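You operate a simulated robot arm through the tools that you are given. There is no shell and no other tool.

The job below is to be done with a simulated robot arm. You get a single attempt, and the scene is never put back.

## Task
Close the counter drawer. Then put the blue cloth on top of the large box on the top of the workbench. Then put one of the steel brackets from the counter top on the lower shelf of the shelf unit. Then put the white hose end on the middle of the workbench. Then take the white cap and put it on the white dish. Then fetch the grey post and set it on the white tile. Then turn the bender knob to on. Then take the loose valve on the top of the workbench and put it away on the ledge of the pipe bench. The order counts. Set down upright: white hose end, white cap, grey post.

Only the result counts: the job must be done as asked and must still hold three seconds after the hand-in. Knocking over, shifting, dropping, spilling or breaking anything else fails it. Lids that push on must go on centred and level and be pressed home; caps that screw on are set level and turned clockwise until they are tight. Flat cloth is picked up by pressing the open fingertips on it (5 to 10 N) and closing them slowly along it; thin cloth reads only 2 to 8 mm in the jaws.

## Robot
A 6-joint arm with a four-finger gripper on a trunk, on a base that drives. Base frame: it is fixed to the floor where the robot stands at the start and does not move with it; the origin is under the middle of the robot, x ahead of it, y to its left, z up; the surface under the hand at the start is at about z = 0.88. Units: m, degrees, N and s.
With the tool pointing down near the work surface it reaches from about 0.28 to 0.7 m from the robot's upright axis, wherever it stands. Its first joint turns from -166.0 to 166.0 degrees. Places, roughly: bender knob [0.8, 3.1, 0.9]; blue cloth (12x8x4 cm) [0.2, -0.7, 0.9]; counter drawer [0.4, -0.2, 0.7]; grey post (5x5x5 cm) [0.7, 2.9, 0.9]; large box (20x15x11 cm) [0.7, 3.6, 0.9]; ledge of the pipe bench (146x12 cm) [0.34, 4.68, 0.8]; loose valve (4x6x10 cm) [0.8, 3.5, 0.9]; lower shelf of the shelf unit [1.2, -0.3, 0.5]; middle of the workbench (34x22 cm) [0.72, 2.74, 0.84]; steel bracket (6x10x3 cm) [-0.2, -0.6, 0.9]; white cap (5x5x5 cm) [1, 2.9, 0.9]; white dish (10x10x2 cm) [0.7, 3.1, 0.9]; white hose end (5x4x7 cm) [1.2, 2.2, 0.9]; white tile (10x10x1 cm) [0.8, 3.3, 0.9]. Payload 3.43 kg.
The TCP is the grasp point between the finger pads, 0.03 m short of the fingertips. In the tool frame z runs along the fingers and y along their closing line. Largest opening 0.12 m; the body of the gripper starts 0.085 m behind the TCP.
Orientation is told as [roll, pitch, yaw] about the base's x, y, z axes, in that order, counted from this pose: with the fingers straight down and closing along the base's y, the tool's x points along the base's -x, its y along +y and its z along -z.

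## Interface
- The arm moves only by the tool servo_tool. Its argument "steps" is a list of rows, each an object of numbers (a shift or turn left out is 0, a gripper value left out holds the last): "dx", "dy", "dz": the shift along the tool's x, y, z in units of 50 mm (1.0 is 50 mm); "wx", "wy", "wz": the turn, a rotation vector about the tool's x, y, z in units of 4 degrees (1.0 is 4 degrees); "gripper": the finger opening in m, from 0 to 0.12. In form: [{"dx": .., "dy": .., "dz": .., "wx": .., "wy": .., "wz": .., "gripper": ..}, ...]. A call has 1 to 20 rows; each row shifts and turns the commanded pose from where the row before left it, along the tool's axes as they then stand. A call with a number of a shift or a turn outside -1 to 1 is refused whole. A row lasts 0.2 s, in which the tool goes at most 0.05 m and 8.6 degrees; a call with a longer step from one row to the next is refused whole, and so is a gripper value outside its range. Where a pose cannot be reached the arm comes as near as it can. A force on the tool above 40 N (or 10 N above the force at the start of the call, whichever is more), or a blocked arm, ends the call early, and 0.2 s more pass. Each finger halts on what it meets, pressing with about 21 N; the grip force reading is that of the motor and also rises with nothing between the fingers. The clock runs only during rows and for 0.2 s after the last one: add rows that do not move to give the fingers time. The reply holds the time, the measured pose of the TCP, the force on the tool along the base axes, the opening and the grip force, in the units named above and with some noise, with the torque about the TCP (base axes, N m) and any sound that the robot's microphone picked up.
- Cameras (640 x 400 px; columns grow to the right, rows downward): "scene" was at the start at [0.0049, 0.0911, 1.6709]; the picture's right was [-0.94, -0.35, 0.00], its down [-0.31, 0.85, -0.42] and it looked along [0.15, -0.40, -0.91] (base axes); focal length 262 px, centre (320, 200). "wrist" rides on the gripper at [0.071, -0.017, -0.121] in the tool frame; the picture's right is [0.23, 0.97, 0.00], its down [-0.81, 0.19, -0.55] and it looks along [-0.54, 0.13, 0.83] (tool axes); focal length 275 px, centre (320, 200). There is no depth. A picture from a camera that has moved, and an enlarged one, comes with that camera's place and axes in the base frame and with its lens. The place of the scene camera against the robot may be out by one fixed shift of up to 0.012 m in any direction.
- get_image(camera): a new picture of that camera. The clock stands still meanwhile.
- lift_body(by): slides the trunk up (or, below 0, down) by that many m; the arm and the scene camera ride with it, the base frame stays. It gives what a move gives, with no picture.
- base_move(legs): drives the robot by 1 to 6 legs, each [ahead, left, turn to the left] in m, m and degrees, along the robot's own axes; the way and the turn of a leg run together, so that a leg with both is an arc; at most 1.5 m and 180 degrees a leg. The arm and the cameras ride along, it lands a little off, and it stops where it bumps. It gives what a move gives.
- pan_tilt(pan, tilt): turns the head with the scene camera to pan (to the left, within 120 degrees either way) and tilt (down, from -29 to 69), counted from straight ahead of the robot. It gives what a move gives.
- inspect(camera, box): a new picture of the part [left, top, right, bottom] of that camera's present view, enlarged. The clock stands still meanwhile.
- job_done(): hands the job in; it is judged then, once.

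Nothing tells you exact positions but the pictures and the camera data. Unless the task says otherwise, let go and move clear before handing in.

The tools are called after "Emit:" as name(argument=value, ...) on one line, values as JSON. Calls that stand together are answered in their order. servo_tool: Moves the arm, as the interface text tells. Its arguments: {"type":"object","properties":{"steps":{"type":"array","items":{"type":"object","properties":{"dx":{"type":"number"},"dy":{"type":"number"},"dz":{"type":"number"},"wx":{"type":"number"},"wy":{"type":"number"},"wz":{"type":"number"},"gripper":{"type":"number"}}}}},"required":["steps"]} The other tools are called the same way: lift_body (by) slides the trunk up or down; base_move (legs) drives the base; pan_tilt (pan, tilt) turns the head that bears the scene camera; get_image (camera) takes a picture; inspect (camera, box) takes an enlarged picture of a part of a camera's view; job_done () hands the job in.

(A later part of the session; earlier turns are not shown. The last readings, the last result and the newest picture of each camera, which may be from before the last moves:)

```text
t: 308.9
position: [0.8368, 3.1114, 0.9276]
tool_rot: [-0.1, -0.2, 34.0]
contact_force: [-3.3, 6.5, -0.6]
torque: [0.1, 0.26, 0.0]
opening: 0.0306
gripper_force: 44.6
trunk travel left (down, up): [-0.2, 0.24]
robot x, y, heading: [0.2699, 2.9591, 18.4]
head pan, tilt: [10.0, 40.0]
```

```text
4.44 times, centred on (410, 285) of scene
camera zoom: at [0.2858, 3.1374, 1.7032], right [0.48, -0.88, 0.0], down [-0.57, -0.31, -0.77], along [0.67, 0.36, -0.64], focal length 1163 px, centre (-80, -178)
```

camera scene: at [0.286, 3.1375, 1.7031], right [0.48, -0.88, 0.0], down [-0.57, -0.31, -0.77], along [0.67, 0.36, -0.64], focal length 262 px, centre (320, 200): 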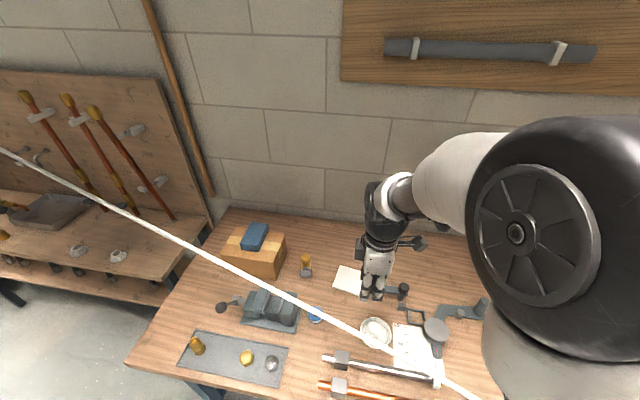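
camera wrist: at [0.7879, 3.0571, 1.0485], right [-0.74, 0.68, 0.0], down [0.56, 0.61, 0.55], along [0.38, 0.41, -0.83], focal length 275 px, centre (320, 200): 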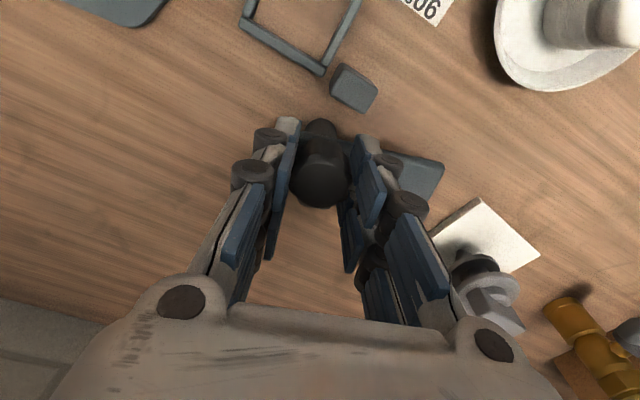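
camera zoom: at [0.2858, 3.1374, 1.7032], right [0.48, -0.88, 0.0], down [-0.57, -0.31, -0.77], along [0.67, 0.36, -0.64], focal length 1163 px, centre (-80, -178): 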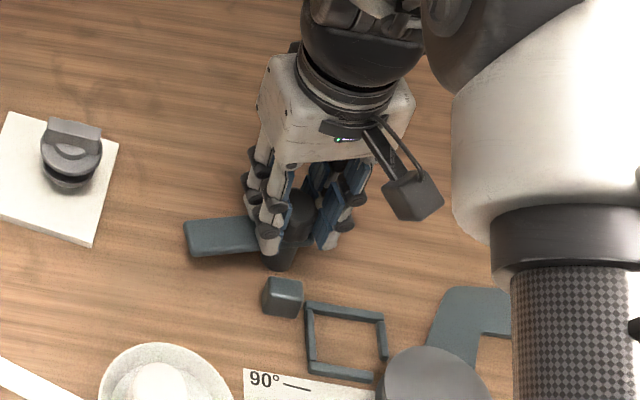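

It turned freely counter-clockwise and the bar moved with it. To be sure of the direction, I'll turn back past the starting position and see whether that way is blocked.

Emit:
servo_tool(steps=[{"wz": 1}, {"wz": 1}, {"wz": 1}, {"wz": 1}, {}])

Emit:
servo_tool(steps=[{"wz": 0.5}, {"wz": 0.5}, {}])

Emit:
servo_tool(steps=[{"wz": 0.5}, {"wz": 0.5}, {}])

Emit:
inspect(camera="scene", box=[350, 240, 470, 330])

```text
t: 310.1
position: [0.838, 3.1107, 0.9278]
tool_rot: [-0.1, -0.4, 17.9]
contact_force: [-4.5, 7.5, -1.2]
torque: [0.22, -0.02, 0.0]
opening: 0.0304
gripper_force: 44.4
trunk travel left (down, up): [-0.2, 0.24]
robot x, y, heading: [0.2728, 2.9603, 18.2]
head pan, tilt: [10.0, 40.0]
```

```text
t: 310.9
position: [0.8355, 3.1099, 0.9278]
tool_rot: [0.0, -0.1, 13.9]
contact_force: [-6.4, 5.0, -0.5]
torque: [-0.14, 0.43, 0.62]
opening: 0.0308
gripper_force: 45.1
trunk travel left (down, up): [-0.2, 0.24]
robot x, y, heading: [0.267, 2.9617, 18.3]
head pan, tilt: [10.0, 40.0]
```

```text
t: 311.7
position: [0.8373, 3.1111, 0.928]
tool_rot: [0.0, -0.1, 9.9]
contact_force: [-9.3, 2.7, -0.3]
torque: [-0.02, 0.46, 0.67]
opening: 0.0309
gripper_force: 44.9
trunk travel left (down, up): [-0.2, 0.24]
robot x, y, heading: [0.2716, 2.9617, 18.6]
head pan, tilt: [10.0, 40.0]
```

```text
4.44 times, centred on (410, 285) of scene
camera zoom: at [0.285, 3.1369, 1.7032], right [0.47, -0.88, 0.0], down [-0.56, -0.31, -0.77], along [0.67, 0.36, -0.64], focal length 1163 px, centre (-80, -178)
```

zoom: 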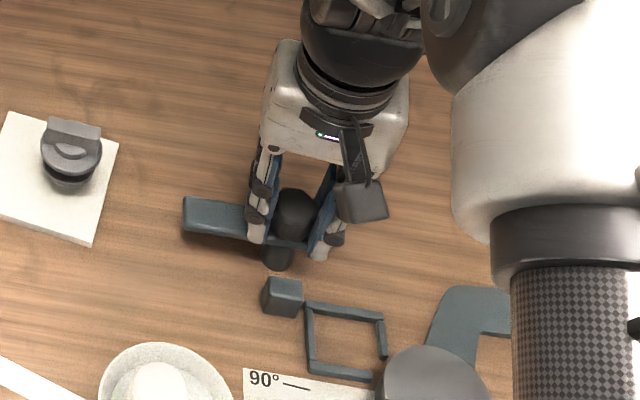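

Confirmed: turning clockwise is blocked at the start position (torque 0.65 N·m), so "on" is counter-clockwise. I'll turn it all the way until I feel the end stop.

Emit:
servo_tool(steps=[{"wz": -1}, {"wz": -1}, {"wz": -1}, {"wz": -1}, {"wz": -1}, {"wz": -1}, {"wz": -1}, {"wz": -1}, {"wz": -1}, {"wz": -1}, {"wz": -1}, {"wz": -1}, {"wz": -1}, {"wz": -1}, {"wz": -1}, {}])

Emit:
get_image(camera="wrist")

Emit:
inspect(camera="scene", box=[350, 240, 470, 330])

```text
t: 315.1
position: [0.8366, 3.111, 0.9271]
tool_rot: [-0.2, -0.1, 70.0]
contact_force: [-13.3, 8.7, -7.3]
torque: [0.43, 0.4, -0.05]
opening: 0.0307
gripper_force: 45.2
trunk travel left (down, up): [-0.2, 0.24]
robot x, y, heading: [0.2683, 2.9628, 18.4]
head pan, tilt: [10.0, 40.0]
```

```text
taken
camera wrist: at [0.8285, 3.038, 1.0487], right [-0.99, 0.12, 0.0], down [0.1, 0.83, 0.55], along [0.07, 0.55, -0.83], focal length 275 px, centre (320, 200)
```

wrist: 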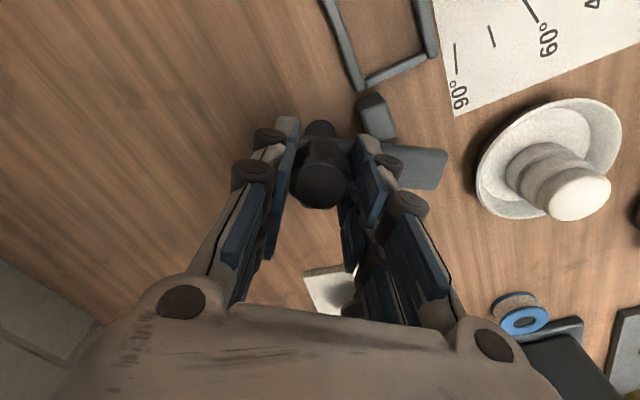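

```text
4.44 times, centred on (410, 285) of scene
camera zoom: at [0.2852, 3.1378, 1.7031], right [0.48, -0.88, 0.0], down [-0.57, -0.31, -0.77], along [0.67, 0.36, -0.64], focal length 1163 px, centre (-80, -178)
```

zoom: 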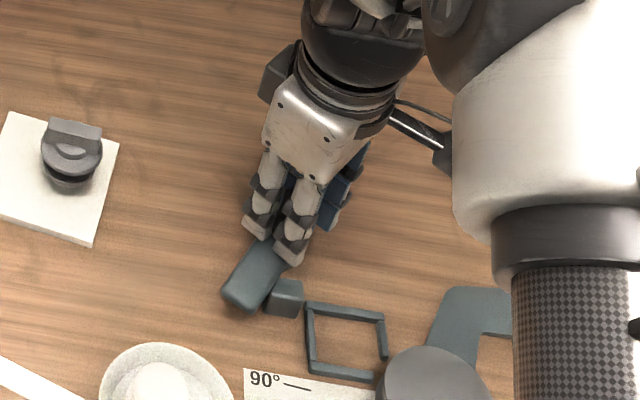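

The bar has swung more than 50° and is coming up to the small block. I'll ease the side load slightly and continue in small turns, watching the torque.

Emit:
servo_tool(steps=[{"dy": 0.045}, {"wz": -1}, {"wz": -1}, {}])

Emit:
servo_tool(steps=[{"wz": -1}, {"wz": -1}, {}])

Emit:
servo_tool(steps=[{"wz": -1}, {"wz": -1}, {}])

Emit:
inspect(camera="scene", box=[350, 240, 470, 330])

```text
t: 316.1
position: [0.8381, 3.1106, 0.9281]
tool_rot: [-0.1, -0.2, 78.2]
contact_force: [-3.7, 4.3, -6.6]
torque: [-0.22, 0.04, 0.0]
opening: 0.0311
gripper_force: 44.6
trunk travel left (down, up): [-0.2, 0.24]
robot x, y, heading: [0.2679, 2.9597, 18.4]
head pan, tilt: [10.0, 40.0]
```

```text
t: 316.9
position: [0.8377, 3.1108, 0.9289]
tool_rot: [-0.2, -0.1, 85.9]
contact_force: [0.3, 0.9, -5.8]
torque: [0.56, -0.16, -0.01]
opening: 0.0307
gripper_force: 44.7
trunk travel left (down, up): [-0.2, 0.24]
robot x, y, heading: [0.2704, 2.9622, 18.5]
head pan, tilt: [10.0, 40.0]
```

```text
t: 317.7
position: [0.8365, 3.1119, 0.9261]
tool_rot: [-0.2, -0.2, 94.0]
contact_force: [2.7, 0.1, -2.8]
torque: [0.33, -0.06, -0.01]
opening: 0.0307
gripper_force: 44.7
trunk travel left (down, up): [-0.2, 0.24]
robot x, y, heading: [0.2696, 2.9593, 18.2]
head pan, tilt: [10.0, 40.0]
```

```text
4.44 times, centred on (410, 285) of scene
camera zoom: at [0.287, 3.1365, 1.7033], right [0.47, -0.88, 0.0], down [-0.57, -0.31, -0.77], along [0.67, 0.36, -0.64], focal length 1163 px, centre (-80, -178)
```

zoom: 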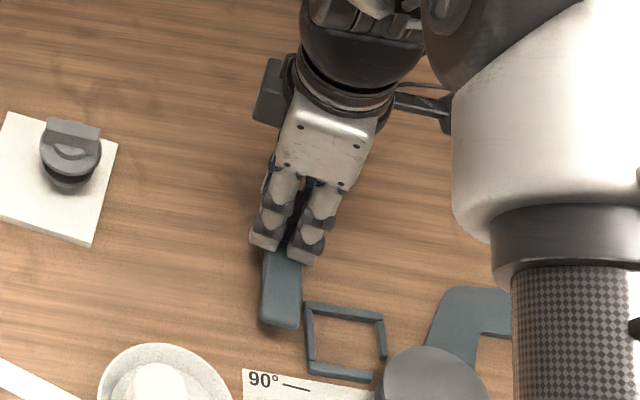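

Still turning freely and the bar now lies over the block. I'll continue to the end stop.

Emit:
servo_tool(steps=[{"wz": -1}, {"wz": -1}, {}])

Emit:
servo_tool(steps=[{"wz": -1}, {"wz": -1}, {}])

Emit:
servo_tool(steps=[{"wz": -1}, {"wz": -1}, {}])

Emit:
inspect(camera="scene", box=[350, 240, 470, 330])

Emit:
get_image(camera="wrist")

```text
t: 318.5
position: [0.8361, 3.1111, 0.9284]
tool_rot: [-0.2, -0.2, 102.1]
contact_force: [4.2, -3.8, -0.3]
torque: [-0.1, -0.12, -0.28]
opening: 0.0308
gripper_force: 45.0
trunk travel left (down, up): [-0.2, 0.24]
robot x, y, heading: [0.267, 2.9625, 18.7]
head pan, tilt: [10.0, 40.0]
```

```text
t: 319.3
position: [0.8357, 3.1107, 0.9272]
tool_rot: [-0.3, -0.1, 110.0]
contact_force: [7.6, -2.8, 1.6]
torque: [0.07, -0.2, -0.52]
opening: 0.0306
gripper_force: 45.0
trunk travel left (down, up): [-0.2, 0.24]
robot x, y, heading: [0.2741, 2.957, 18.4]
head pan, tilt: [10.0, 40.0]
```

```text
t: 320.1
position: [0.8358, 3.1098, 0.9266]
tool_rot: [-0.2, -0.1, 118.0]
contact_force: [8.0, -1.9, 0.1]
torque: [0.08, -0.24, -0.58]
opening: 0.0312
gripper_force: 45.3
trunk travel left (down, up): [-0.2, 0.24]
robot x, y, heading: [0.2682, 2.9573, 18.3]
head pan, tilt: [10.0, 40.0]
```

```text
4.44 times, centred on (410, 285) of scene
camera zoom: at [0.2874, 3.1363, 1.7033], right [0.47, -0.88, 0.0], down [-0.57, -0.31, -0.77], along [0.67, 0.36, -0.64], focal length 1163 px, centre (-80, -178)
```

zoom: 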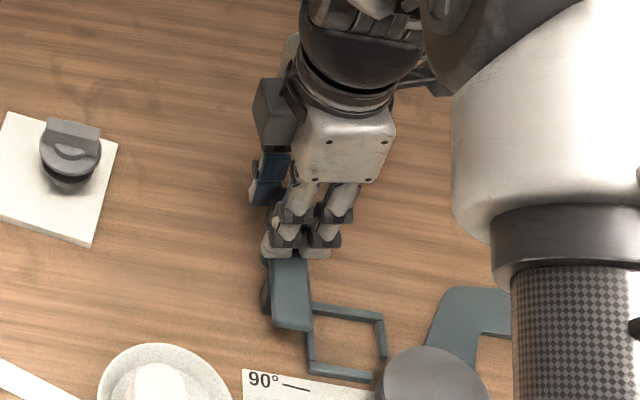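

```text
taken
camera wrist: at [0.885, 3.0557, 1.0487], right [-0.75, -0.66, 0.0], down [-0.55, 0.62, 0.55], along [-0.36, 0.42, -0.83], focal length 275 px, centre (320, 200)
```

wrist: 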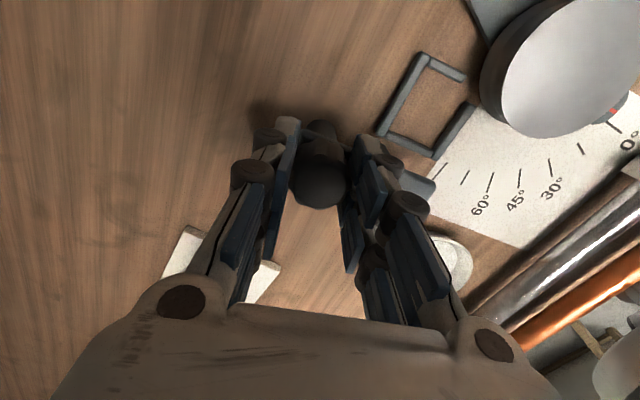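

The torque has risen and holds at about 0.55 N·m, and the bar has stopped a quarter turn round, so the end stop is reached and the knob is on. I'll open and lift off straight up.

Emit:
servo_tool(steps=[{"gripper": 0.04}, {"gripper": 0.05}, {"gripper": 0.06}, {"gripper": 0.068}, {}, {"dz": -0.3}, {"dz": -0.6}, {"dz": -0.8}, {"dz": -0.8}, {"dz": -0.8}, {}])

Emit:
get_image(camera="wrist")

Emit:
inspect(camera="scene", box=[350, 240, 470, 330])

```text
t: 322.5
position: [0.8366, 3.1123, 1.0927]
tool_rot: [-0.2, 0.0, 118.0]
contact_force: [0.3, 0.6, 0.0]
torque: [-0.03, 0.03, -0.02]
opening: 0.0679
gripper_force: 0.0
trunk travel left (down, up): [-0.2, 0.24]
robot x, y, heading: [0.275, 2.958, 18.6]
head pan, tilt: [10.0, 40.0]
```

```text
taken
camera wrist: at [0.8843, 3.0558, 1.2139], right [-0.75, -0.66, 0.0], down [-0.55, 0.63, 0.55], along [-0.36, 0.42, -0.83], focal length 275 px, centre (320, 200)
```

wrist: 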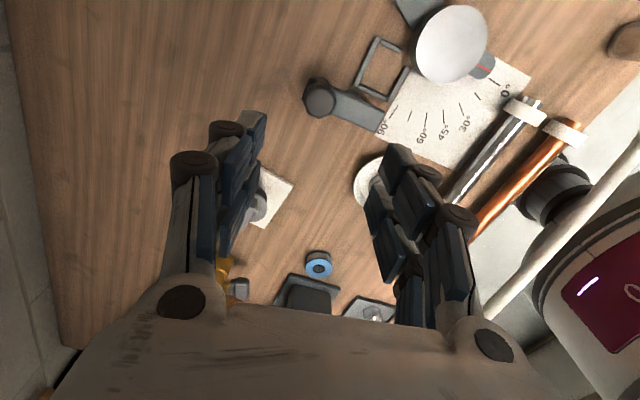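

```text
4.44 times, centred on (410, 285) of scene
camera zoom: at [0.2868, 3.1366, 1.7032], right [0.47, -0.88, 0.0], down [-0.57, -0.31, -0.77], along [0.67, 0.36, -0.64], focal length 1163 px, centre (-80, -178)
```

zoom: 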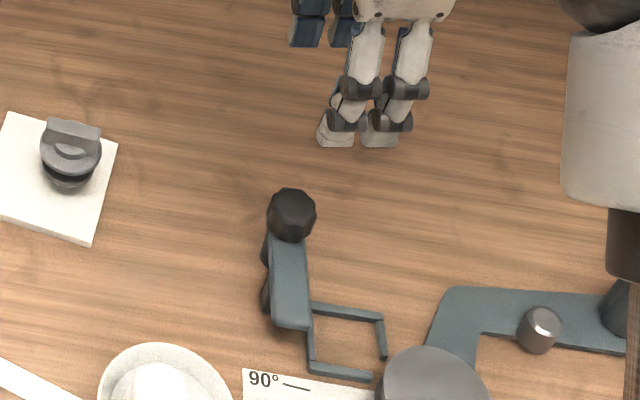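

The bar now points toward me over the block, a full quarter turn: the knob is on. Last is the loose valve, the brass piece standing next to the box. I'll rise, square the tool, drive left and look at it closely.

Emit:
servo_tool(steps=[{"wz": 1, "dz": -0.7}, {"wz": 1, "dz": -0.7}, {"wz": 0.5, "dz": -0.7}, {"dz": -0.4, "gripper": 0.085}, {}])

Emit:
base_move(legs=[[0, 0.27, 0]])

Emit:
get_image(camera="wrist")

Emit:
get_image(camera="scene")

```text
t: 323.7
position: [0.8356, 3.1106, 1.2154]
tool_rot: [-0.2, 0.0, 107.9]
contact_force: [0.0, -0.5, 0.8]
torque: [-0.03, 0.0, -0.01]
opening: 0.0849
gripper_force: 0.0
trunk travel left (down, up): [-0.2, 0.24]
robot x, y, heading: [0.2713, 2.9621, 18.4]
head pan, tilt: [10.0, 40.0]
```

```text
t: 325.6
position: [0.7503, 3.3683, 1.2145]
tool_rot: [-0.3, 0.0, 108.1]
contact_force: [-0.8, 1.4, -0.5]
torque: [-0.04, -0.01, -0.02]
opening: 0.0851
gripper_force: 0.1
trunk travel left (down, up): [-0.2, 0.24]
robot x, y, heading: [0.1819, 3.2179, 18.5]
head pan, tilt: [10.0, 40.0]
```

```text
taken
camera wrist: at [0.788, 3.3044, 1.3367], right [-0.85, -0.52, 0.0], down [-0.44, 0.71, 0.55], along [-0.29, 0.47, -0.83], focal length 275 px, centre (320, 200)
```

wrist: 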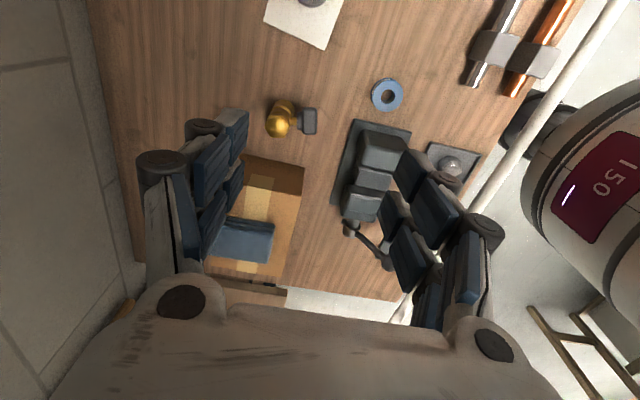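

```text
taken
camera scene: at [0.2008, 3.3925, 1.7031], right [0.48, -0.88, 0.0], down [-0.56, -0.31, -0.77], along [0.67, 0.36, -0.64], focal length 262 px, centre (320, 200)
```

scene: 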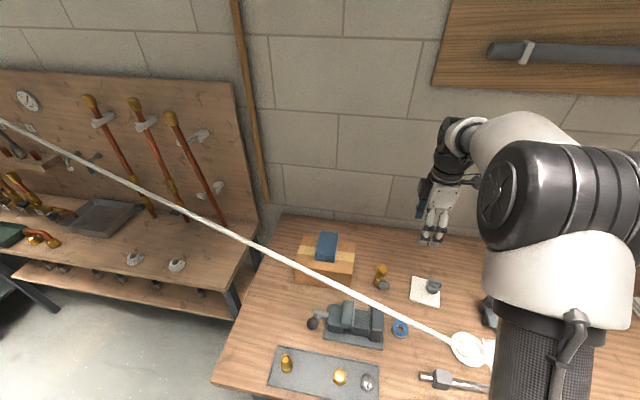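

Emit:
inspect(camera="wrist", box=[220, 70, 350, 190])

Emit:
inspect(camera="scene", box=[280, 220, 440, 330])

```text
3.33 times, centred on (285, 130) of wrist
camera zoom: at [0.788, 3.3044, 1.3367], right [-0.85, -0.52, 0.0], down [-0.44, 0.71, 0.55], along [-0.29, 0.47, -0.83], focal length 918 px, centre (437, 433)
```

zoom: 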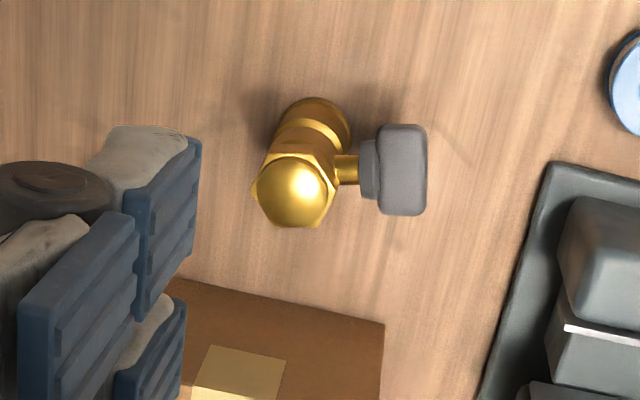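

```text
3.64 times, centred on (360, 275) of scene
camera zoom: at [0.2008, 3.3925, 1.7031], right [0.48, -0.88, 0.0], down [-0.56, -0.31, -0.77], along [0.67, 0.36, -0.64], focal length 952 px, centre (174, -73)
```

zoom: 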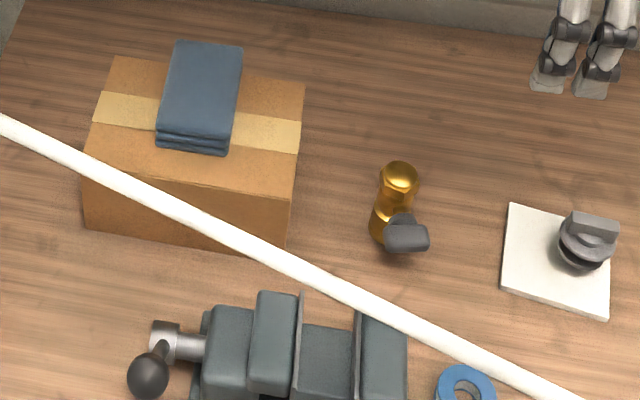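

The valve stands upright with its grey handle pointing toward me, so I'll grip it across, with one finger in the gap beside the box. I'll turn the tool for that and centre over it.

Emit:
servo_tool(steps=[{"wz": 1}, {"wz": 1}, {"wz": 1}, {"wz": 1}, {"wz": 1}, {"wz": 1}, {"wz": 1}, {"wz": 1}, {"wz": 1}, {"wz": 1}, {"wz": 1}, {"wz": 1}, {"wz": 1}, {"wz": 1}, {"wz": 1}, {"wz": 1}, {"wz": 1}, {"wz": 1}, {"wz": 1}, {"wz": 1}])

Emit:
servo_tool(steps=[{"wz": 1}, {"wz": 1}, {"wz": 0.5}, {"dx": 0.1, "dy": 0.5}, {"dx": 0.1, "dy": 0.5}, {"dy": 0.45}, {"dz": 0.7}, {"dz": 0.7}, {}])

Emit:
get_image(camera="wrist")

Emit:
inspect(camera="scene", box=[280, 200, 440, 330])

```text
t: 329.8
position: [0.7506, 3.3664, 1.2167]
tool_rot: [-0.1, -0.3, 28.0]
contact_force: [0.2, -0.2, 0.2]
torque: [-0.01, 0.03, 0.01]
opening: 0.0853
gripper_force: 0.2
trunk travel left (down, up): [-0.2, 0.24]
robot x, y, heading: [0.1864, 3.2136, 18.5]
head pan, tilt: [10.0, 40.0]
```

```text
t: 331.8
position: [0.7185, 3.4332, 1.1452]
tool_rot: [0.0, -0.2, 18.1]
contact_force: [-0.6, 0.0, -1.0]
torque: [-0.01, 0.01, 0.0]
opening: 0.0846
gripper_force: 0.2
trunk travel left (down, up): [-0.2, 0.24]
robot x, y, heading: [0.1846, 3.2152, 18.6]
head pan, tilt: [10.0, 40.0]
```

```text
taken
camera wrist: at [0.6559, 3.3941, 1.2659], right [-0.52, 0.85, 0.0], down [0.71, 0.43, 0.56], along [0.47, 0.29, -0.83], focal length 275 px, centre (320, 200)
```

wrist: 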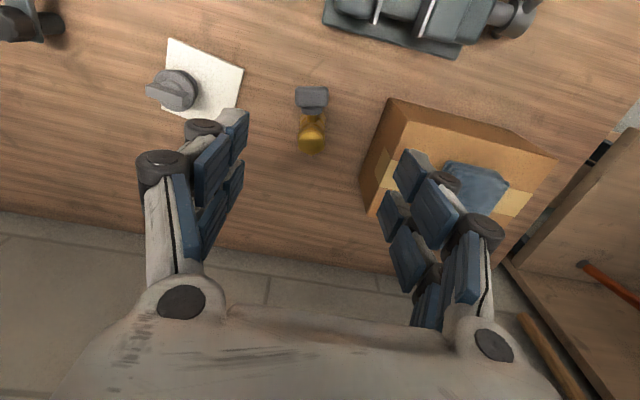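

```text
3.08 times, centred on (360, 265) of scene
camera zoom: at [0.2009, 3.3912, 1.7033], right [0.48, -0.88, 0.0], down [-0.56, -0.31, -0.77], along [0.67, 0.37, -0.64], focal length 805 px, centre (197, 0)
```

zoom: 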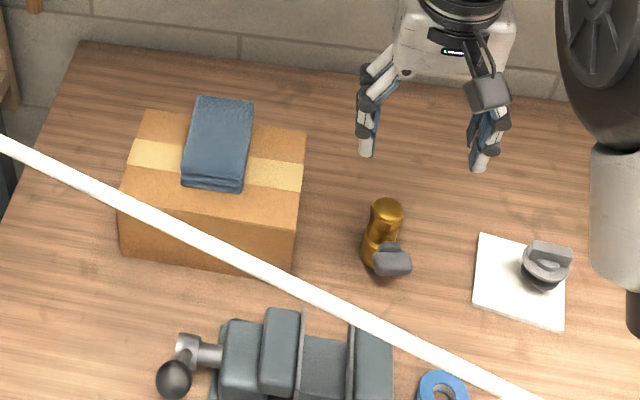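

The valve axis is at [1.794, 3.044]. I'll move over it, narrow the opening and lower partly, checking the clearance to the box.

Emit:
servo_tool(steps=[{"dx": -0.5, "gripper": 0.07}, {"dx": -0.5}, {"dz": 0.8}, {"dz": 0.8}, {"dz": 0.8}, {}])

Emit:
get_image(camera="wrist")

Emit:
inspect(camera="scene", box=[280, 200, 440, 330])

```text
t: 333.2
position: [0.7688, 3.4494, 1.0269]
tool_rot: [0.0, -0.2, 18.1]
contact_force: [0.6, 0.2, 0.1]
torque: [0.01, -0.05, 0.0]
opening: 0.0701
gripper_force: 0.0
trunk travel left (down, up): [-0.2, 0.24]
robot x, y, heading: [0.1861, 3.219, 18.4]
head pan, tilt: [10.0, 40.0]
```

```text
taken
camera wrist: at [0.7052, 3.4104, 1.1474], right [-0.52, 0.85, 0.0], down [0.71, 0.43, 0.56], along [0.47, 0.29, -0.83], focal length 275 px, centre (320, 200)
```

wrist: 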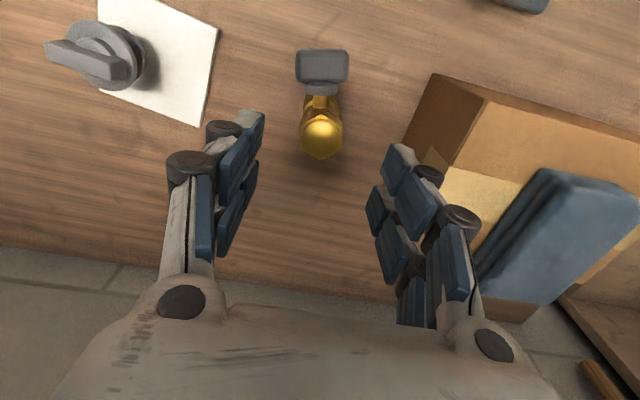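

```text
3.08 times, centred on (360, 265) of scene
camera zoom: at [0.2006, 3.3913, 1.7033], right [0.48, -0.88, 0.0], down [-0.56, -0.31, -0.77], along [0.67, 0.37, -0.64], focal length 805 px, centre (197, 0)
```

zoom: 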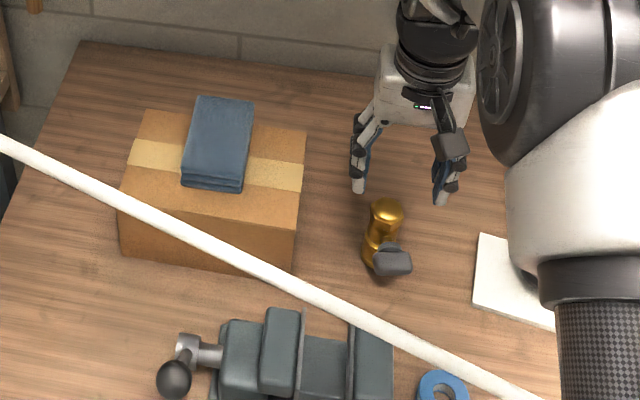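

Emit:
servo_tool(steps=[{"dz": 0.7, "dy": 0.04}, {"dz": 0.7}, {"dz": 0.5}, {"dz": 0.3}, {}])

Emit:
get_image(camera="wrist")

Emit:
inspect(camera="scene", box=[280, 200, 440, 330])

```text
t: 334.4
position: [0.7663, 3.451, 0.9168]
tool_rot: [0.0, -0.1, 18.1]
contact_force: [0.3, 0.1, 1.5]
torque: [-0.02, 0.02, 0.01]
opening: 0.0702
gripper_force: 0.1
trunk travel left (down, up): [-0.2, 0.24]
robot x, y, heading: [0.1855, 3.2178, 18.6]
head pan, tilt: [10.0, 40.0]
```

```text
taken
camera wrist: at [0.7033, 3.411, 1.0374], right [-0.52, 0.85, 0.0], down [0.71, 0.43, 0.56], along [0.47, 0.29, -0.83], focal length 275 px, centre (320, 200)
```

wrist: 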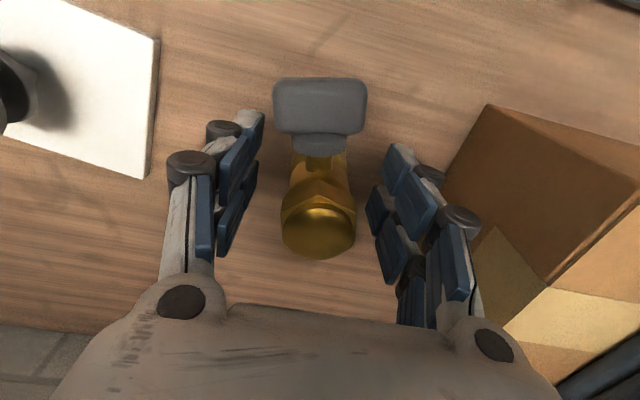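

```text
3.08 times, centred on (360, 265) of scene
camera zoom: at [0.201, 3.3914, 1.7033], right [0.48, -0.88, 0.0], down [-0.56, -0.31, -0.77], along [0.67, 0.37, -0.64], focal length 805 px, centre (197, 0)
```

zoom: 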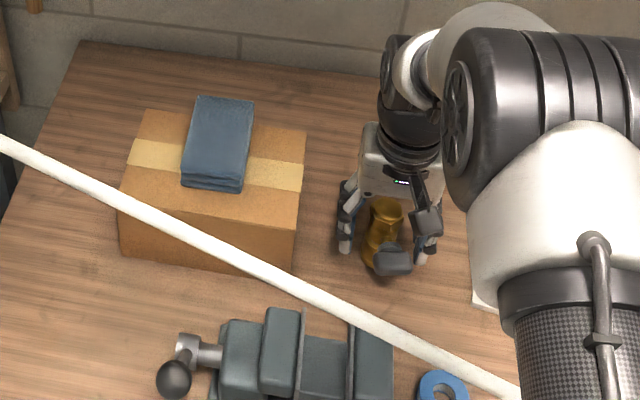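

Emit:
servo_tool(steps=[{"dz": 0.2}, {}, {"gripper": 0.06}, {"gripper": 0.05}, {"gripper": 0.04}, {"gripper": 0.03}, {"gripper": 0.02}, {"gripper": 0.01}, {}, {}])

Emit:
servo_tool(steps=[{"dz": -0.05}, {"dz": -0.1}, {"dz": -0.2}, {"dz": -0.3}, {}])

Emit:
get_image(camera="wrist")

```text
t: 336.6
position: [0.7659, 3.451, 0.9068]
tool_rot: [0.1, -0.2, 18.1]
contact_force: [0.7, 0.6, 1.8]
torque: [0.1, -0.02, 0.03]
opening: 0.0358
gripper_force: 20.3
trunk travel left (down, up): [-0.2, 0.24]
robot x, y, heading: [0.1861, 3.2183, 18.5]
head pan, tilt: [10.0, 40.0]
```

```text
t: 337.8
position: [0.765, 3.4485, 0.9387]
tool_rot: [0.0, -0.1, 18.1]
contact_force: [0.3, 0.0, -2.6]
torque: [-0.06, -0.02, 0.0]
opening: 0.0359
gripper_force: 20.8
trunk travel left (down, up): [-0.2, 0.24]
robot x, y, heading: [0.1888, 3.2173, 18.6]
head pan, tilt: [10.0, 40.0]
```

```text
taken
camera wrist: at [0.703, 3.4112, 1.0593], right [-0.52, 0.85, 0.0], down [0.71, 0.43, 0.55], along [0.47, 0.29, -0.83], focal length 275 px, centre (320, 200)
```

wrist: 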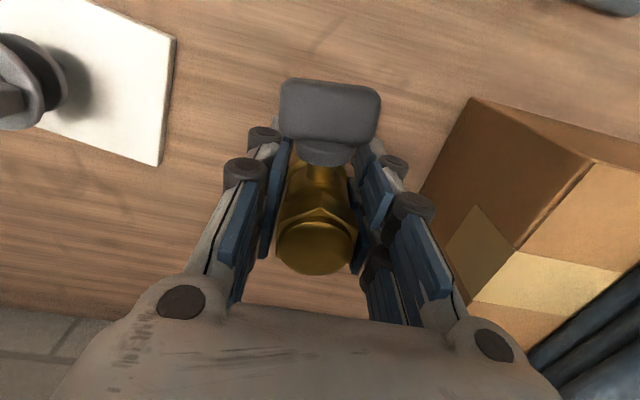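

The valve is held at 36 mm and lifted clear of the bench. I'll raise it well above the hose before moving back over it.

Emit:
servo_tool(steps=[{"dz": -0.5}, {"dz": -0.7}, {"dz": -0.8}, {"dz": -0.8}, {"dz": -0.8}, {"dz": -0.8}, {"dz": -0.8}, {"dz": -0.8}, {"dz": -0.8}, {"dz": -0.4}, {}])

Emit:
get_image(camera="wrist")

Emit:
get_image(camera="scene")

```text
t: 340.2
position: [0.7654, 3.4498, 1.2973]
tool_rot: [0.0, -0.1, 18.3]
contact_force: [-0.3, 0.0, -1.9]
torque: [-0.01, 0.0, -0.03]
opening: 0.0357
gripper_force: 21.2
trunk travel left (down, up): [-0.2, 0.24]
robot x, y, heading: [0.1871, 3.2133, 18.4]
head pan, tilt: [10.0, 40.0]
```

```text
taken
camera wrist: at [0.7024, 3.4117, 1.4184], right [-0.52, 0.85, 0.0], down [0.71, 0.43, 0.55], along [0.47, 0.29, -0.83], focal length 275 px, centre (320, 200)
```

wrist: 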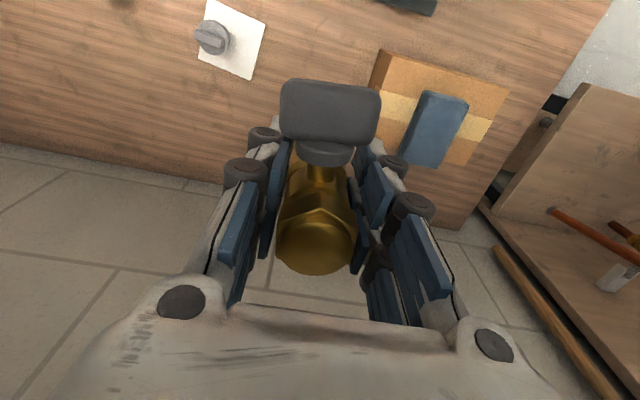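

```text
taken
camera scene: at [0.2014, 3.3916, 1.7032], right [0.48, -0.88, 0.0], down [-0.57, -0.31, -0.77], along [0.67, 0.36, -0.64], focal length 262 px, centre (320, 200)
```

scene: 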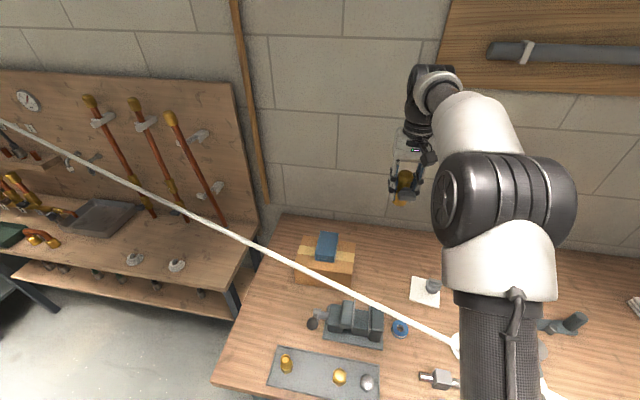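

I'll back the base away so that the valve passes high over the hose to my side, then look along the way to the pipe bench.

Emit:
base_move(legs=[[-0.25, 0, 0]])

Emit:
servo_tool(steps=[{"dx": 0.5}, {"dx": 0.7}, {"dx": 0.7}, {"dx": 0.7}, {"dx": 0.7}, {"dx": 0.5}, {}])

Emit:
pan_tilt(pan=60, tilt=35)

Emit:
get_image(camera="scene")

Emit:
get_image(camera="wrist")

```text
t: 342.0
position: [0.5265, 3.3689, 1.2978]
tool_rot: [0.0, -0.2, 18.0]
contact_force: [-0.2, -0.4, -1.5]
torque: [0.01, -0.05, 0.0]
opening: 0.0354
gripper_force: 21.0
trunk travel left (down, up): [-0.2, 0.24]
robot x, y, heading: [-0.0524, 3.1331, 18.6]
head pan, tilt: [10.0, 40.0]
```

```text
t: 343.6
position: [0.3467, 3.312, 1.2954]
tool_rot: [0.0, -0.1, 18.0]
contact_force: [-0.1, -0.5, -1.4]
torque: [0.0, 0.02, 0.02]
opening: 0.0354
gripper_force: 21.2
trunk travel left (down, up): [-0.2, 0.24]
robot x, y, heading: [-0.0512, 3.1405, 18.3]
head pan, tilt: [10.0, 40.0]
```

```text
t: 344.8
position: [0.3468, 3.3107, 1.296]
tool_rot: [0.0, -0.2, 18.0]
contact_force: [-0.2, -0.3, -1.9]
torque: [-0.01, 0.01, 0.04]
opening: 0.0358
gripper_force: 20.8
trunk travel left (down, up): [-0.2, 0.24]
robot x, y, heading: [-0.0501, 3.1382, 18.8]
head pan, tilt: [60.0, 35.0]
```

```text
taken
camera scene: at [-0.0932, 3.3582, 1.7108], right [0.98, -0.2, 0.0], down [-0.12, -0.56, -0.82], along [0.17, 0.8, -0.57], focal length 262 px, centre (320, 200)
```

scene: 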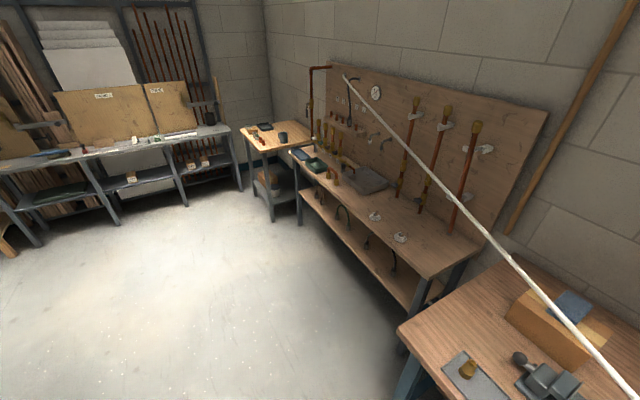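

```text
taken
camera wrist: at [0.2836, 3.2729, 1.4168], right [-0.52, 0.85, 0.0], down [0.71, 0.43, 0.56], along [0.47, 0.29, -0.83], focal length 275 px, centre (320, 200)
```

wrist: 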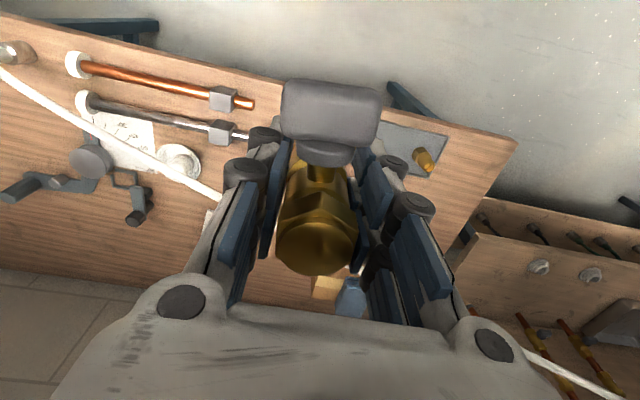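

The floor along the pipe bench is clear. There's a free stretch of the front ledge between the white rolls and the brass elbows, near [1.77, 4.25]. I'll drive along with the valve held on my side of the hose.

Emit:
base_move(legs=[[0, 0, -0.5], [0, 1.22, 0]])

Emit:
pan_tilt(pan=15, tilt=40)

Emit:
get_image(camera="scene")

Emit:
get_image(camera="wrist")

```text
t: 351.3
position: [-0.037, 4.4829, 1.2965]
tool_rot: [0.0, -0.2, 18.0]
contact_force: [-0.8, -0.1, -2.8]
torque: [-0.02, -0.03, 0.02]
opening: 0.0354
gripper_force: 20.9
trunk travel left (down, up): [-0.2, 0.24]
robot x, y, heading: [-0.4352, 4.3087, 18.2]
head pan, tilt: [60.0, 35.0]
```

```text
t: 352.5
position: [-0.0374, 4.4831, 1.2965]
tool_rot: [-0.1, -0.2, 17.9]
contact_force: [0.5, -0.3, -2.1]
torque: [0.02, 0.02, -0.01]
opening: 0.0357
gripper_force: 20.8
trunk travel left (down, up): [-0.2, 0.24]
robot x, y, heading: [-0.4325, 4.3117, 18.4]
head pan, tilt: [15.0, 40.0]
```

```text
taken
camera scene: at [-0.4234, 4.4911, 1.7032], right [0.55, -0.83, 0.0], down [-0.54, -0.35, -0.77], along [0.64, 0.42, -0.64], focal length 262 px, centre (320, 200)
```

scene: 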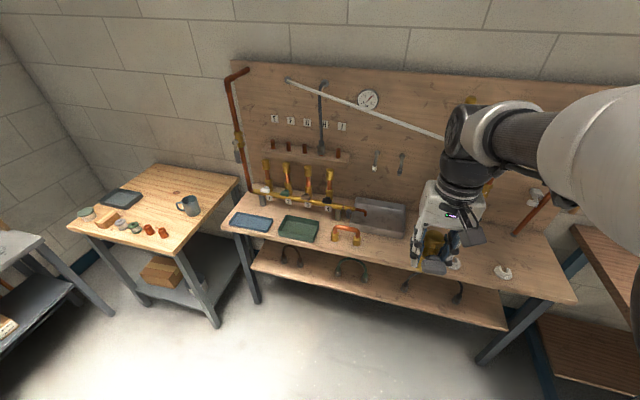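

```text
taken
camera wrist: at [-0.0998, 4.4452, 1.4168], right [-0.52, 0.85, 0.0], down [0.71, 0.43, 0.56], along [0.47, 0.29, -0.83], focal length 275 px, centre (320, 200)
```

wrist: 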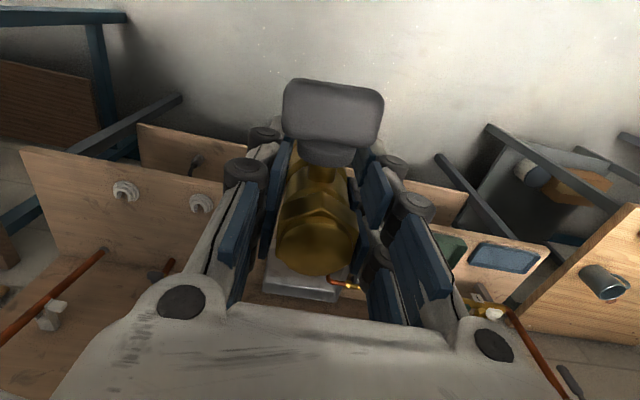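

I'm in front of the pipe bench. The free stretch of ledge is right ahead, between the roll at 4.06 and the elbow at 4.45, and the hose runs higher and behind it. I'll move up, lower the valve in front of the ledge, and check.

Emit:
base_move(legs=[[0.23, 0, 0]])

Emit:
servo_tool(steps=[{"dz": 0.6}, {"dz": 0.8}, {"dz": 0.8}, {"dz": 0.8}, {"dz": 0.8}, {"dz": 0.8}, {"dz": 0.8}, {"dz": 0.8}, {"dz": 0.5}, {}])

Emit:
get_image(camera="scene")

Emit:
get_image(camera="wrist")

```text
t: 354.2
position: [0.179, 4.5553, 1.2945]
tool_rot: [-0.1, -0.1, 17.9]
contact_force: [0.0, 0.0, -2.8]
torque: [-0.01, 0.04, 0.01]
opening: 0.0358
gripper_force: 21.5
trunk travel left (down, up): [-0.2, 0.24]
robot x, y, heading: [-0.2173, 4.3819, 18.2]
head pan, tilt: [15.0, 40.0]
```

```text
t: 356.4
position: [0.179, 4.555, 0.9604]
tool_rot: [0.0, -0.2, 17.9]
contact_force: [-0.9, -0.3, -2.6]
torque: [0.01, -0.01, -0.01]
opening: 0.0355
gripper_force: 21.2
trunk travel left (down, up): [-0.2, 0.24]
robot x, y, heading: [-0.2204, 4.381, 18.4]
head pan, tilt: [15.0, 40.0]
```

```text
taken
camera scene: at [-0.2082, 4.5622, 1.7033], right [0.55, -0.84, 0.0], down [-0.54, -0.35, -0.77], along [0.64, 0.42, -0.64], focal length 262 px, centre (320, 200)
```

scene: 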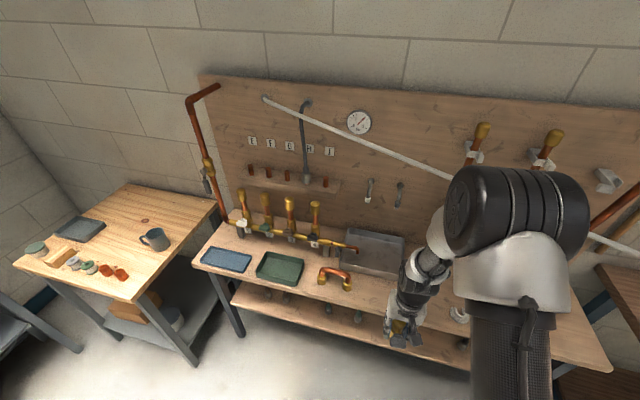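

```text
taken
camera wrist: at [0.1161, 4.5168, 1.0812], right [-0.52, 0.86, 0.0], down [0.71, 0.43, 0.56], along [0.48, 0.29, -0.83], focal length 275 px, centre (320, 200)
```

wrist: 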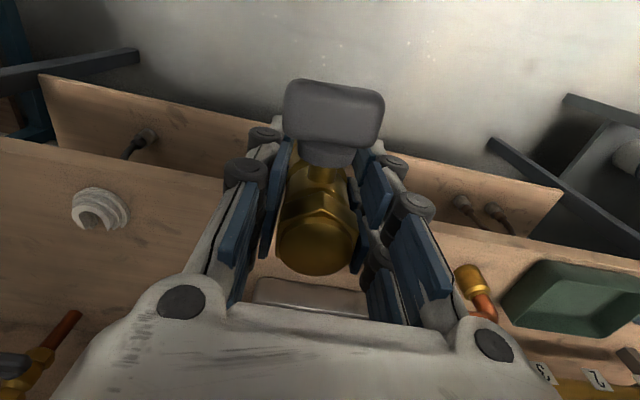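

The spot between the roll and the elbow is clear. I'll move forward over the ledge and check from the scene camera.

Emit:
servo_tool(steps=[{"dx": -0.5}, {"dx": -0.7}, {"dx": -0.7}, {"dx": -0.7}, {"dx": -0.7}, {"dx": -0.5}, {}])

Emit:
get_image(camera="wrist")

Emit:
get_image(camera="scene")

```text
t: 358.0
position: [0.3593, 4.6127, 0.9614]
tool_rot: [-0.1, -0.1, 17.9]
contact_force: [-0.4, 0.4, -2.4]
torque: [0.0, -0.01, -0.02]
opening: 0.0356
gripper_force: 20.7
trunk travel left (down, up): [-0.2, 0.24]
robot x, y, heading: [-0.2194, 4.3756, 18.2]
head pan, tilt: [15.0, 40.0]
```

```text
taken
camera wrist: at [0.2969, 4.5747, 1.0827], right [-0.52, 0.86, 0.0], down [0.71, 0.43, 0.55], along [0.47, 0.29, -0.83], focal length 275 px, centre (320, 200)
```

wrist: 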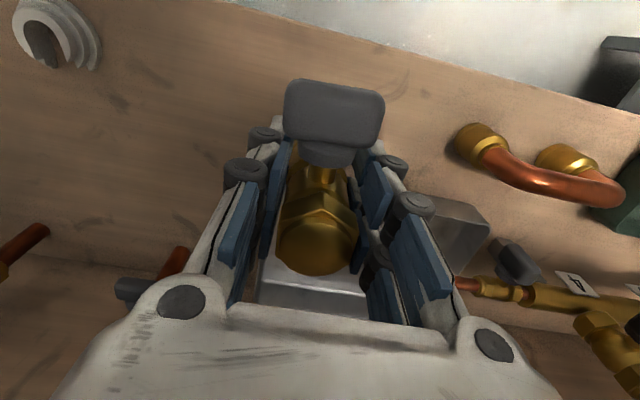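

```text
taken
camera scene: at [-0.2081, 4.5622, 1.7033], right [0.55, -0.84, 0.0], down [-0.54, -0.35, -0.77], along [0.64, 0.42, -0.64], focal length 262 px, centre (320, 200)
```

scene: 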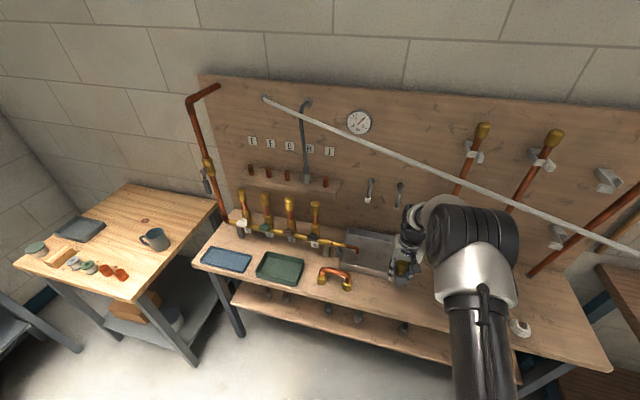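

The valve is over the ledge, clear of the tray behind, the roll and the elbow. I'll lower it gently.

Emit:
servo_tool(steps=[{"dz": 0.5}, {"dz": 0.6}, {"dz": 0.5}, {}])

Emit:
servo_tool(steps=[{"dz": 0.08}, {"dz": 0.08}, {}])

Emit:
get_image(camera="wrist")

```text
t: 359.0
position: [0.3599, 4.6116, 0.8825]
tool_rot: [0.0, -0.1, 17.9]
contact_force: [-0.3, -0.4, -2.6]
torque: [0.01, 0.0, 0.01]
opening: 0.0356
gripper_force: 21.0
trunk travel left (down, up): [-0.2, 0.24]
robot x, y, heading: [-0.2216, 4.3801, 18.7]
head pan, tilt: [15.0, 40.0]
```

```text
t: 359.8
position: [0.3597, 4.613, 0.8737]
tool_rot: [0.1, -0.2, 17.9]
contact_force: [0.8, -0.5, -2.1]
torque: [-0.01, 0.05, 0.03]
opening: 0.0355
gripper_force: 20.9
trunk travel left (down, up): [-0.2, 0.24]
robot x, y, heading: [-0.2172, 4.3809, 18.6]
head pan, tilt: [15.0, 40.0]
```

```text
taken
camera wrist: at [0.2974, 4.5747, 0.9949], right [-0.52, 0.86, 0.0], down [0.71, 0.43, 0.56], along [0.47, 0.29, -0.83], focal length 275 px, centre (320, 200)
```

wrist: 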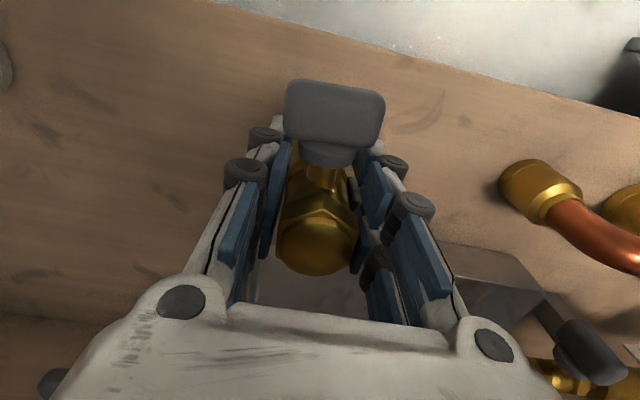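

Emit:
servo_tool(steps=[{"dz": 0.06}, {"dz": 0.06}, {}])

Emit:
servo_tool(steps=[{"dz": 0.06}, {"dz": 0.06}, {}])

```text
t: 360.6
position: [0.3608, 4.6129, 0.8672]
tool_rot: [0.0, -0.2, 17.9]
contact_force: [-0.2, 0.5, -2.1]
torque: [-0.01, -0.02, 0.0]
opening: 0.0354
gripper_force: 22.0
trunk travel left (down, up): [-0.2, 0.24]
robot x, y, heading: [-0.2201, 4.3775, 18.1]
head pan, tilt: [15.0, 40.0]
```

```text
t: 361.4
position: [0.3608, 4.6125, 0.8621]
tool_rot: [0.0, -0.1, 17.9]
contact_force: [1.1, -0.5, -2.7]
torque: [0.01, 0.05, 0.04]
opening: 0.0355
gripper_force: 20.8
trunk travel left (down, up): [-0.2, 0.24]
robot x, y, heading: [-0.2203, 4.3845, 18.5]
head pan, tilt: [15.0, 40.0]
```

Emit:
servo_tool(steps=[{"dz": 0.05}, {"dz": 0.05}, {}])

Emit:
servo_tool(steps=[{"dz": 0.05}, {}])

```text
t: 362.2
position: [0.3598, 4.6135, 0.857]
tool_rot: [0.0, -0.2, 17.9]
contact_force: [-1.7, -0.5, 1.8]
torque: [0.07, 0.04, 0.0]
opening: 0.0356
gripper_force: 21.2
trunk travel left (down, up): [-0.2, 0.24]
robot x, y, heading: [-0.2223, 4.379, 18.4]
head pan, tilt: [15.0, 40.0]
```

```text
t: 362.8
position: [0.3591, 4.6129, 0.854]
tool_rot: [0.0, -0.5, 17.8]
contact_force: [-0.6, -1.2, 13.8]
torque: [0.09, -0.11, 0.12]
opening: 0.0355
gripper_force: 20.8
trunk travel left (down, up): [-0.2, 0.24]
robot x, y, heading: [-0.2221, 4.38, 18.2]
head pan, tilt: [15.0, 40.0]
```

The valve is standing on the ledge, with contact central. I'll open the jaws slowly and check that it stays standing.

Emit:
servo_tool(steps=[{"gripper": 0.04}, {"gripper": 0.045}, {"gripper": 0.052}, {"gripper": 0.06}, {}, {}])

Emit:
get_image(camera="wrist")

```text
t: 364.2
position: [0.3598, 4.6128, 0.8541]
tool_rot: [0.0, -0.2, 17.9]
contact_force: [-0.9, 0.3, -0.5]
torque: [0.04, -0.02, 0.01]
opening: 0.0603
gripper_force: 0.1
trunk travel left (down, up): [-0.2, 0.24]
robot x, y, heading: [-0.2217, 4.3827, 18.4]
head pan, tilt: [15.0, 40.0]
```

```text
taken
camera wrist: at [0.2963, 4.5745, 0.9751], right [-0.52, 0.86, 0.0], down [0.71, 0.43, 0.56], along [0.47, 0.29, -0.83], focal length 275 px, centre (320, 200)
```

wrist: 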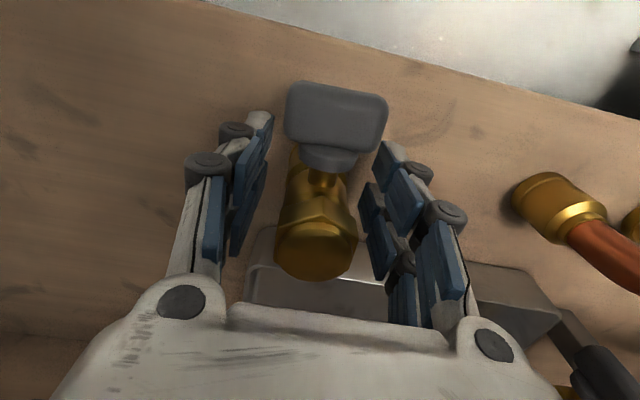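

It stands by itself. I'll lift straight up just enough to clear it, then back away from the bench.

Emit:
servo_tool(steps=[{"dz": -0.2}, {"dz": -0.4}, {"dz": -0.6}, {"dz": -0.8}, {"dz": -0.6}, {"dx": 0.5}, {"dx": 0.8}, {"dx": 0.8}, {"dx": 0.8}, {"dx": 0.8}, {}])

Emit:
get_image(camera="wrist")

Emit:
get_image(camera="scene")

```text
t: 366.6
position: [0.1829, 4.5555, 0.9826]
tool_rot: [0.0, -0.2, 17.9]
contact_force: [-0.6, -0.2, -0.1]
torque: [0.02, -0.02, -0.02]
opening: 0.0601
gripper_force: 0.0
trunk travel left (down, up): [-0.2, 0.24]
robot x, y, heading: [-0.2209, 4.3836, 18.2]
head pan, tilt: [15.0, 40.0]
```

```text
taken
camera wrist: at [0.1207, 4.5171, 1.1033], right [-0.52, 0.86, 0.0], down [0.71, 0.43, 0.56], along [0.48, 0.29, -0.83], focal length 275 px, centre (320, 200)
```

wrist: 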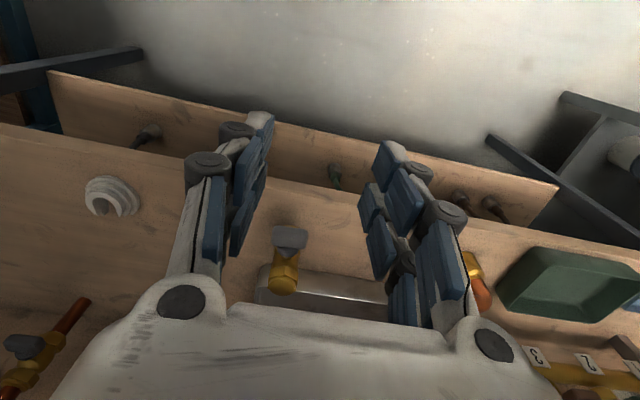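

```text
taken
camera scene: at [-0.2076, 4.5624, 1.7032], right [0.55, -0.84, 0.0], down [-0.54, -0.35, -0.77], along [0.64, 0.42, -0.64], focal length 262 px, centre (320, 200)
```

scene: 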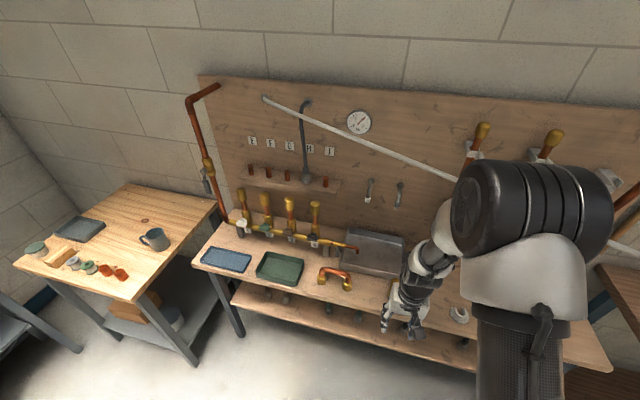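

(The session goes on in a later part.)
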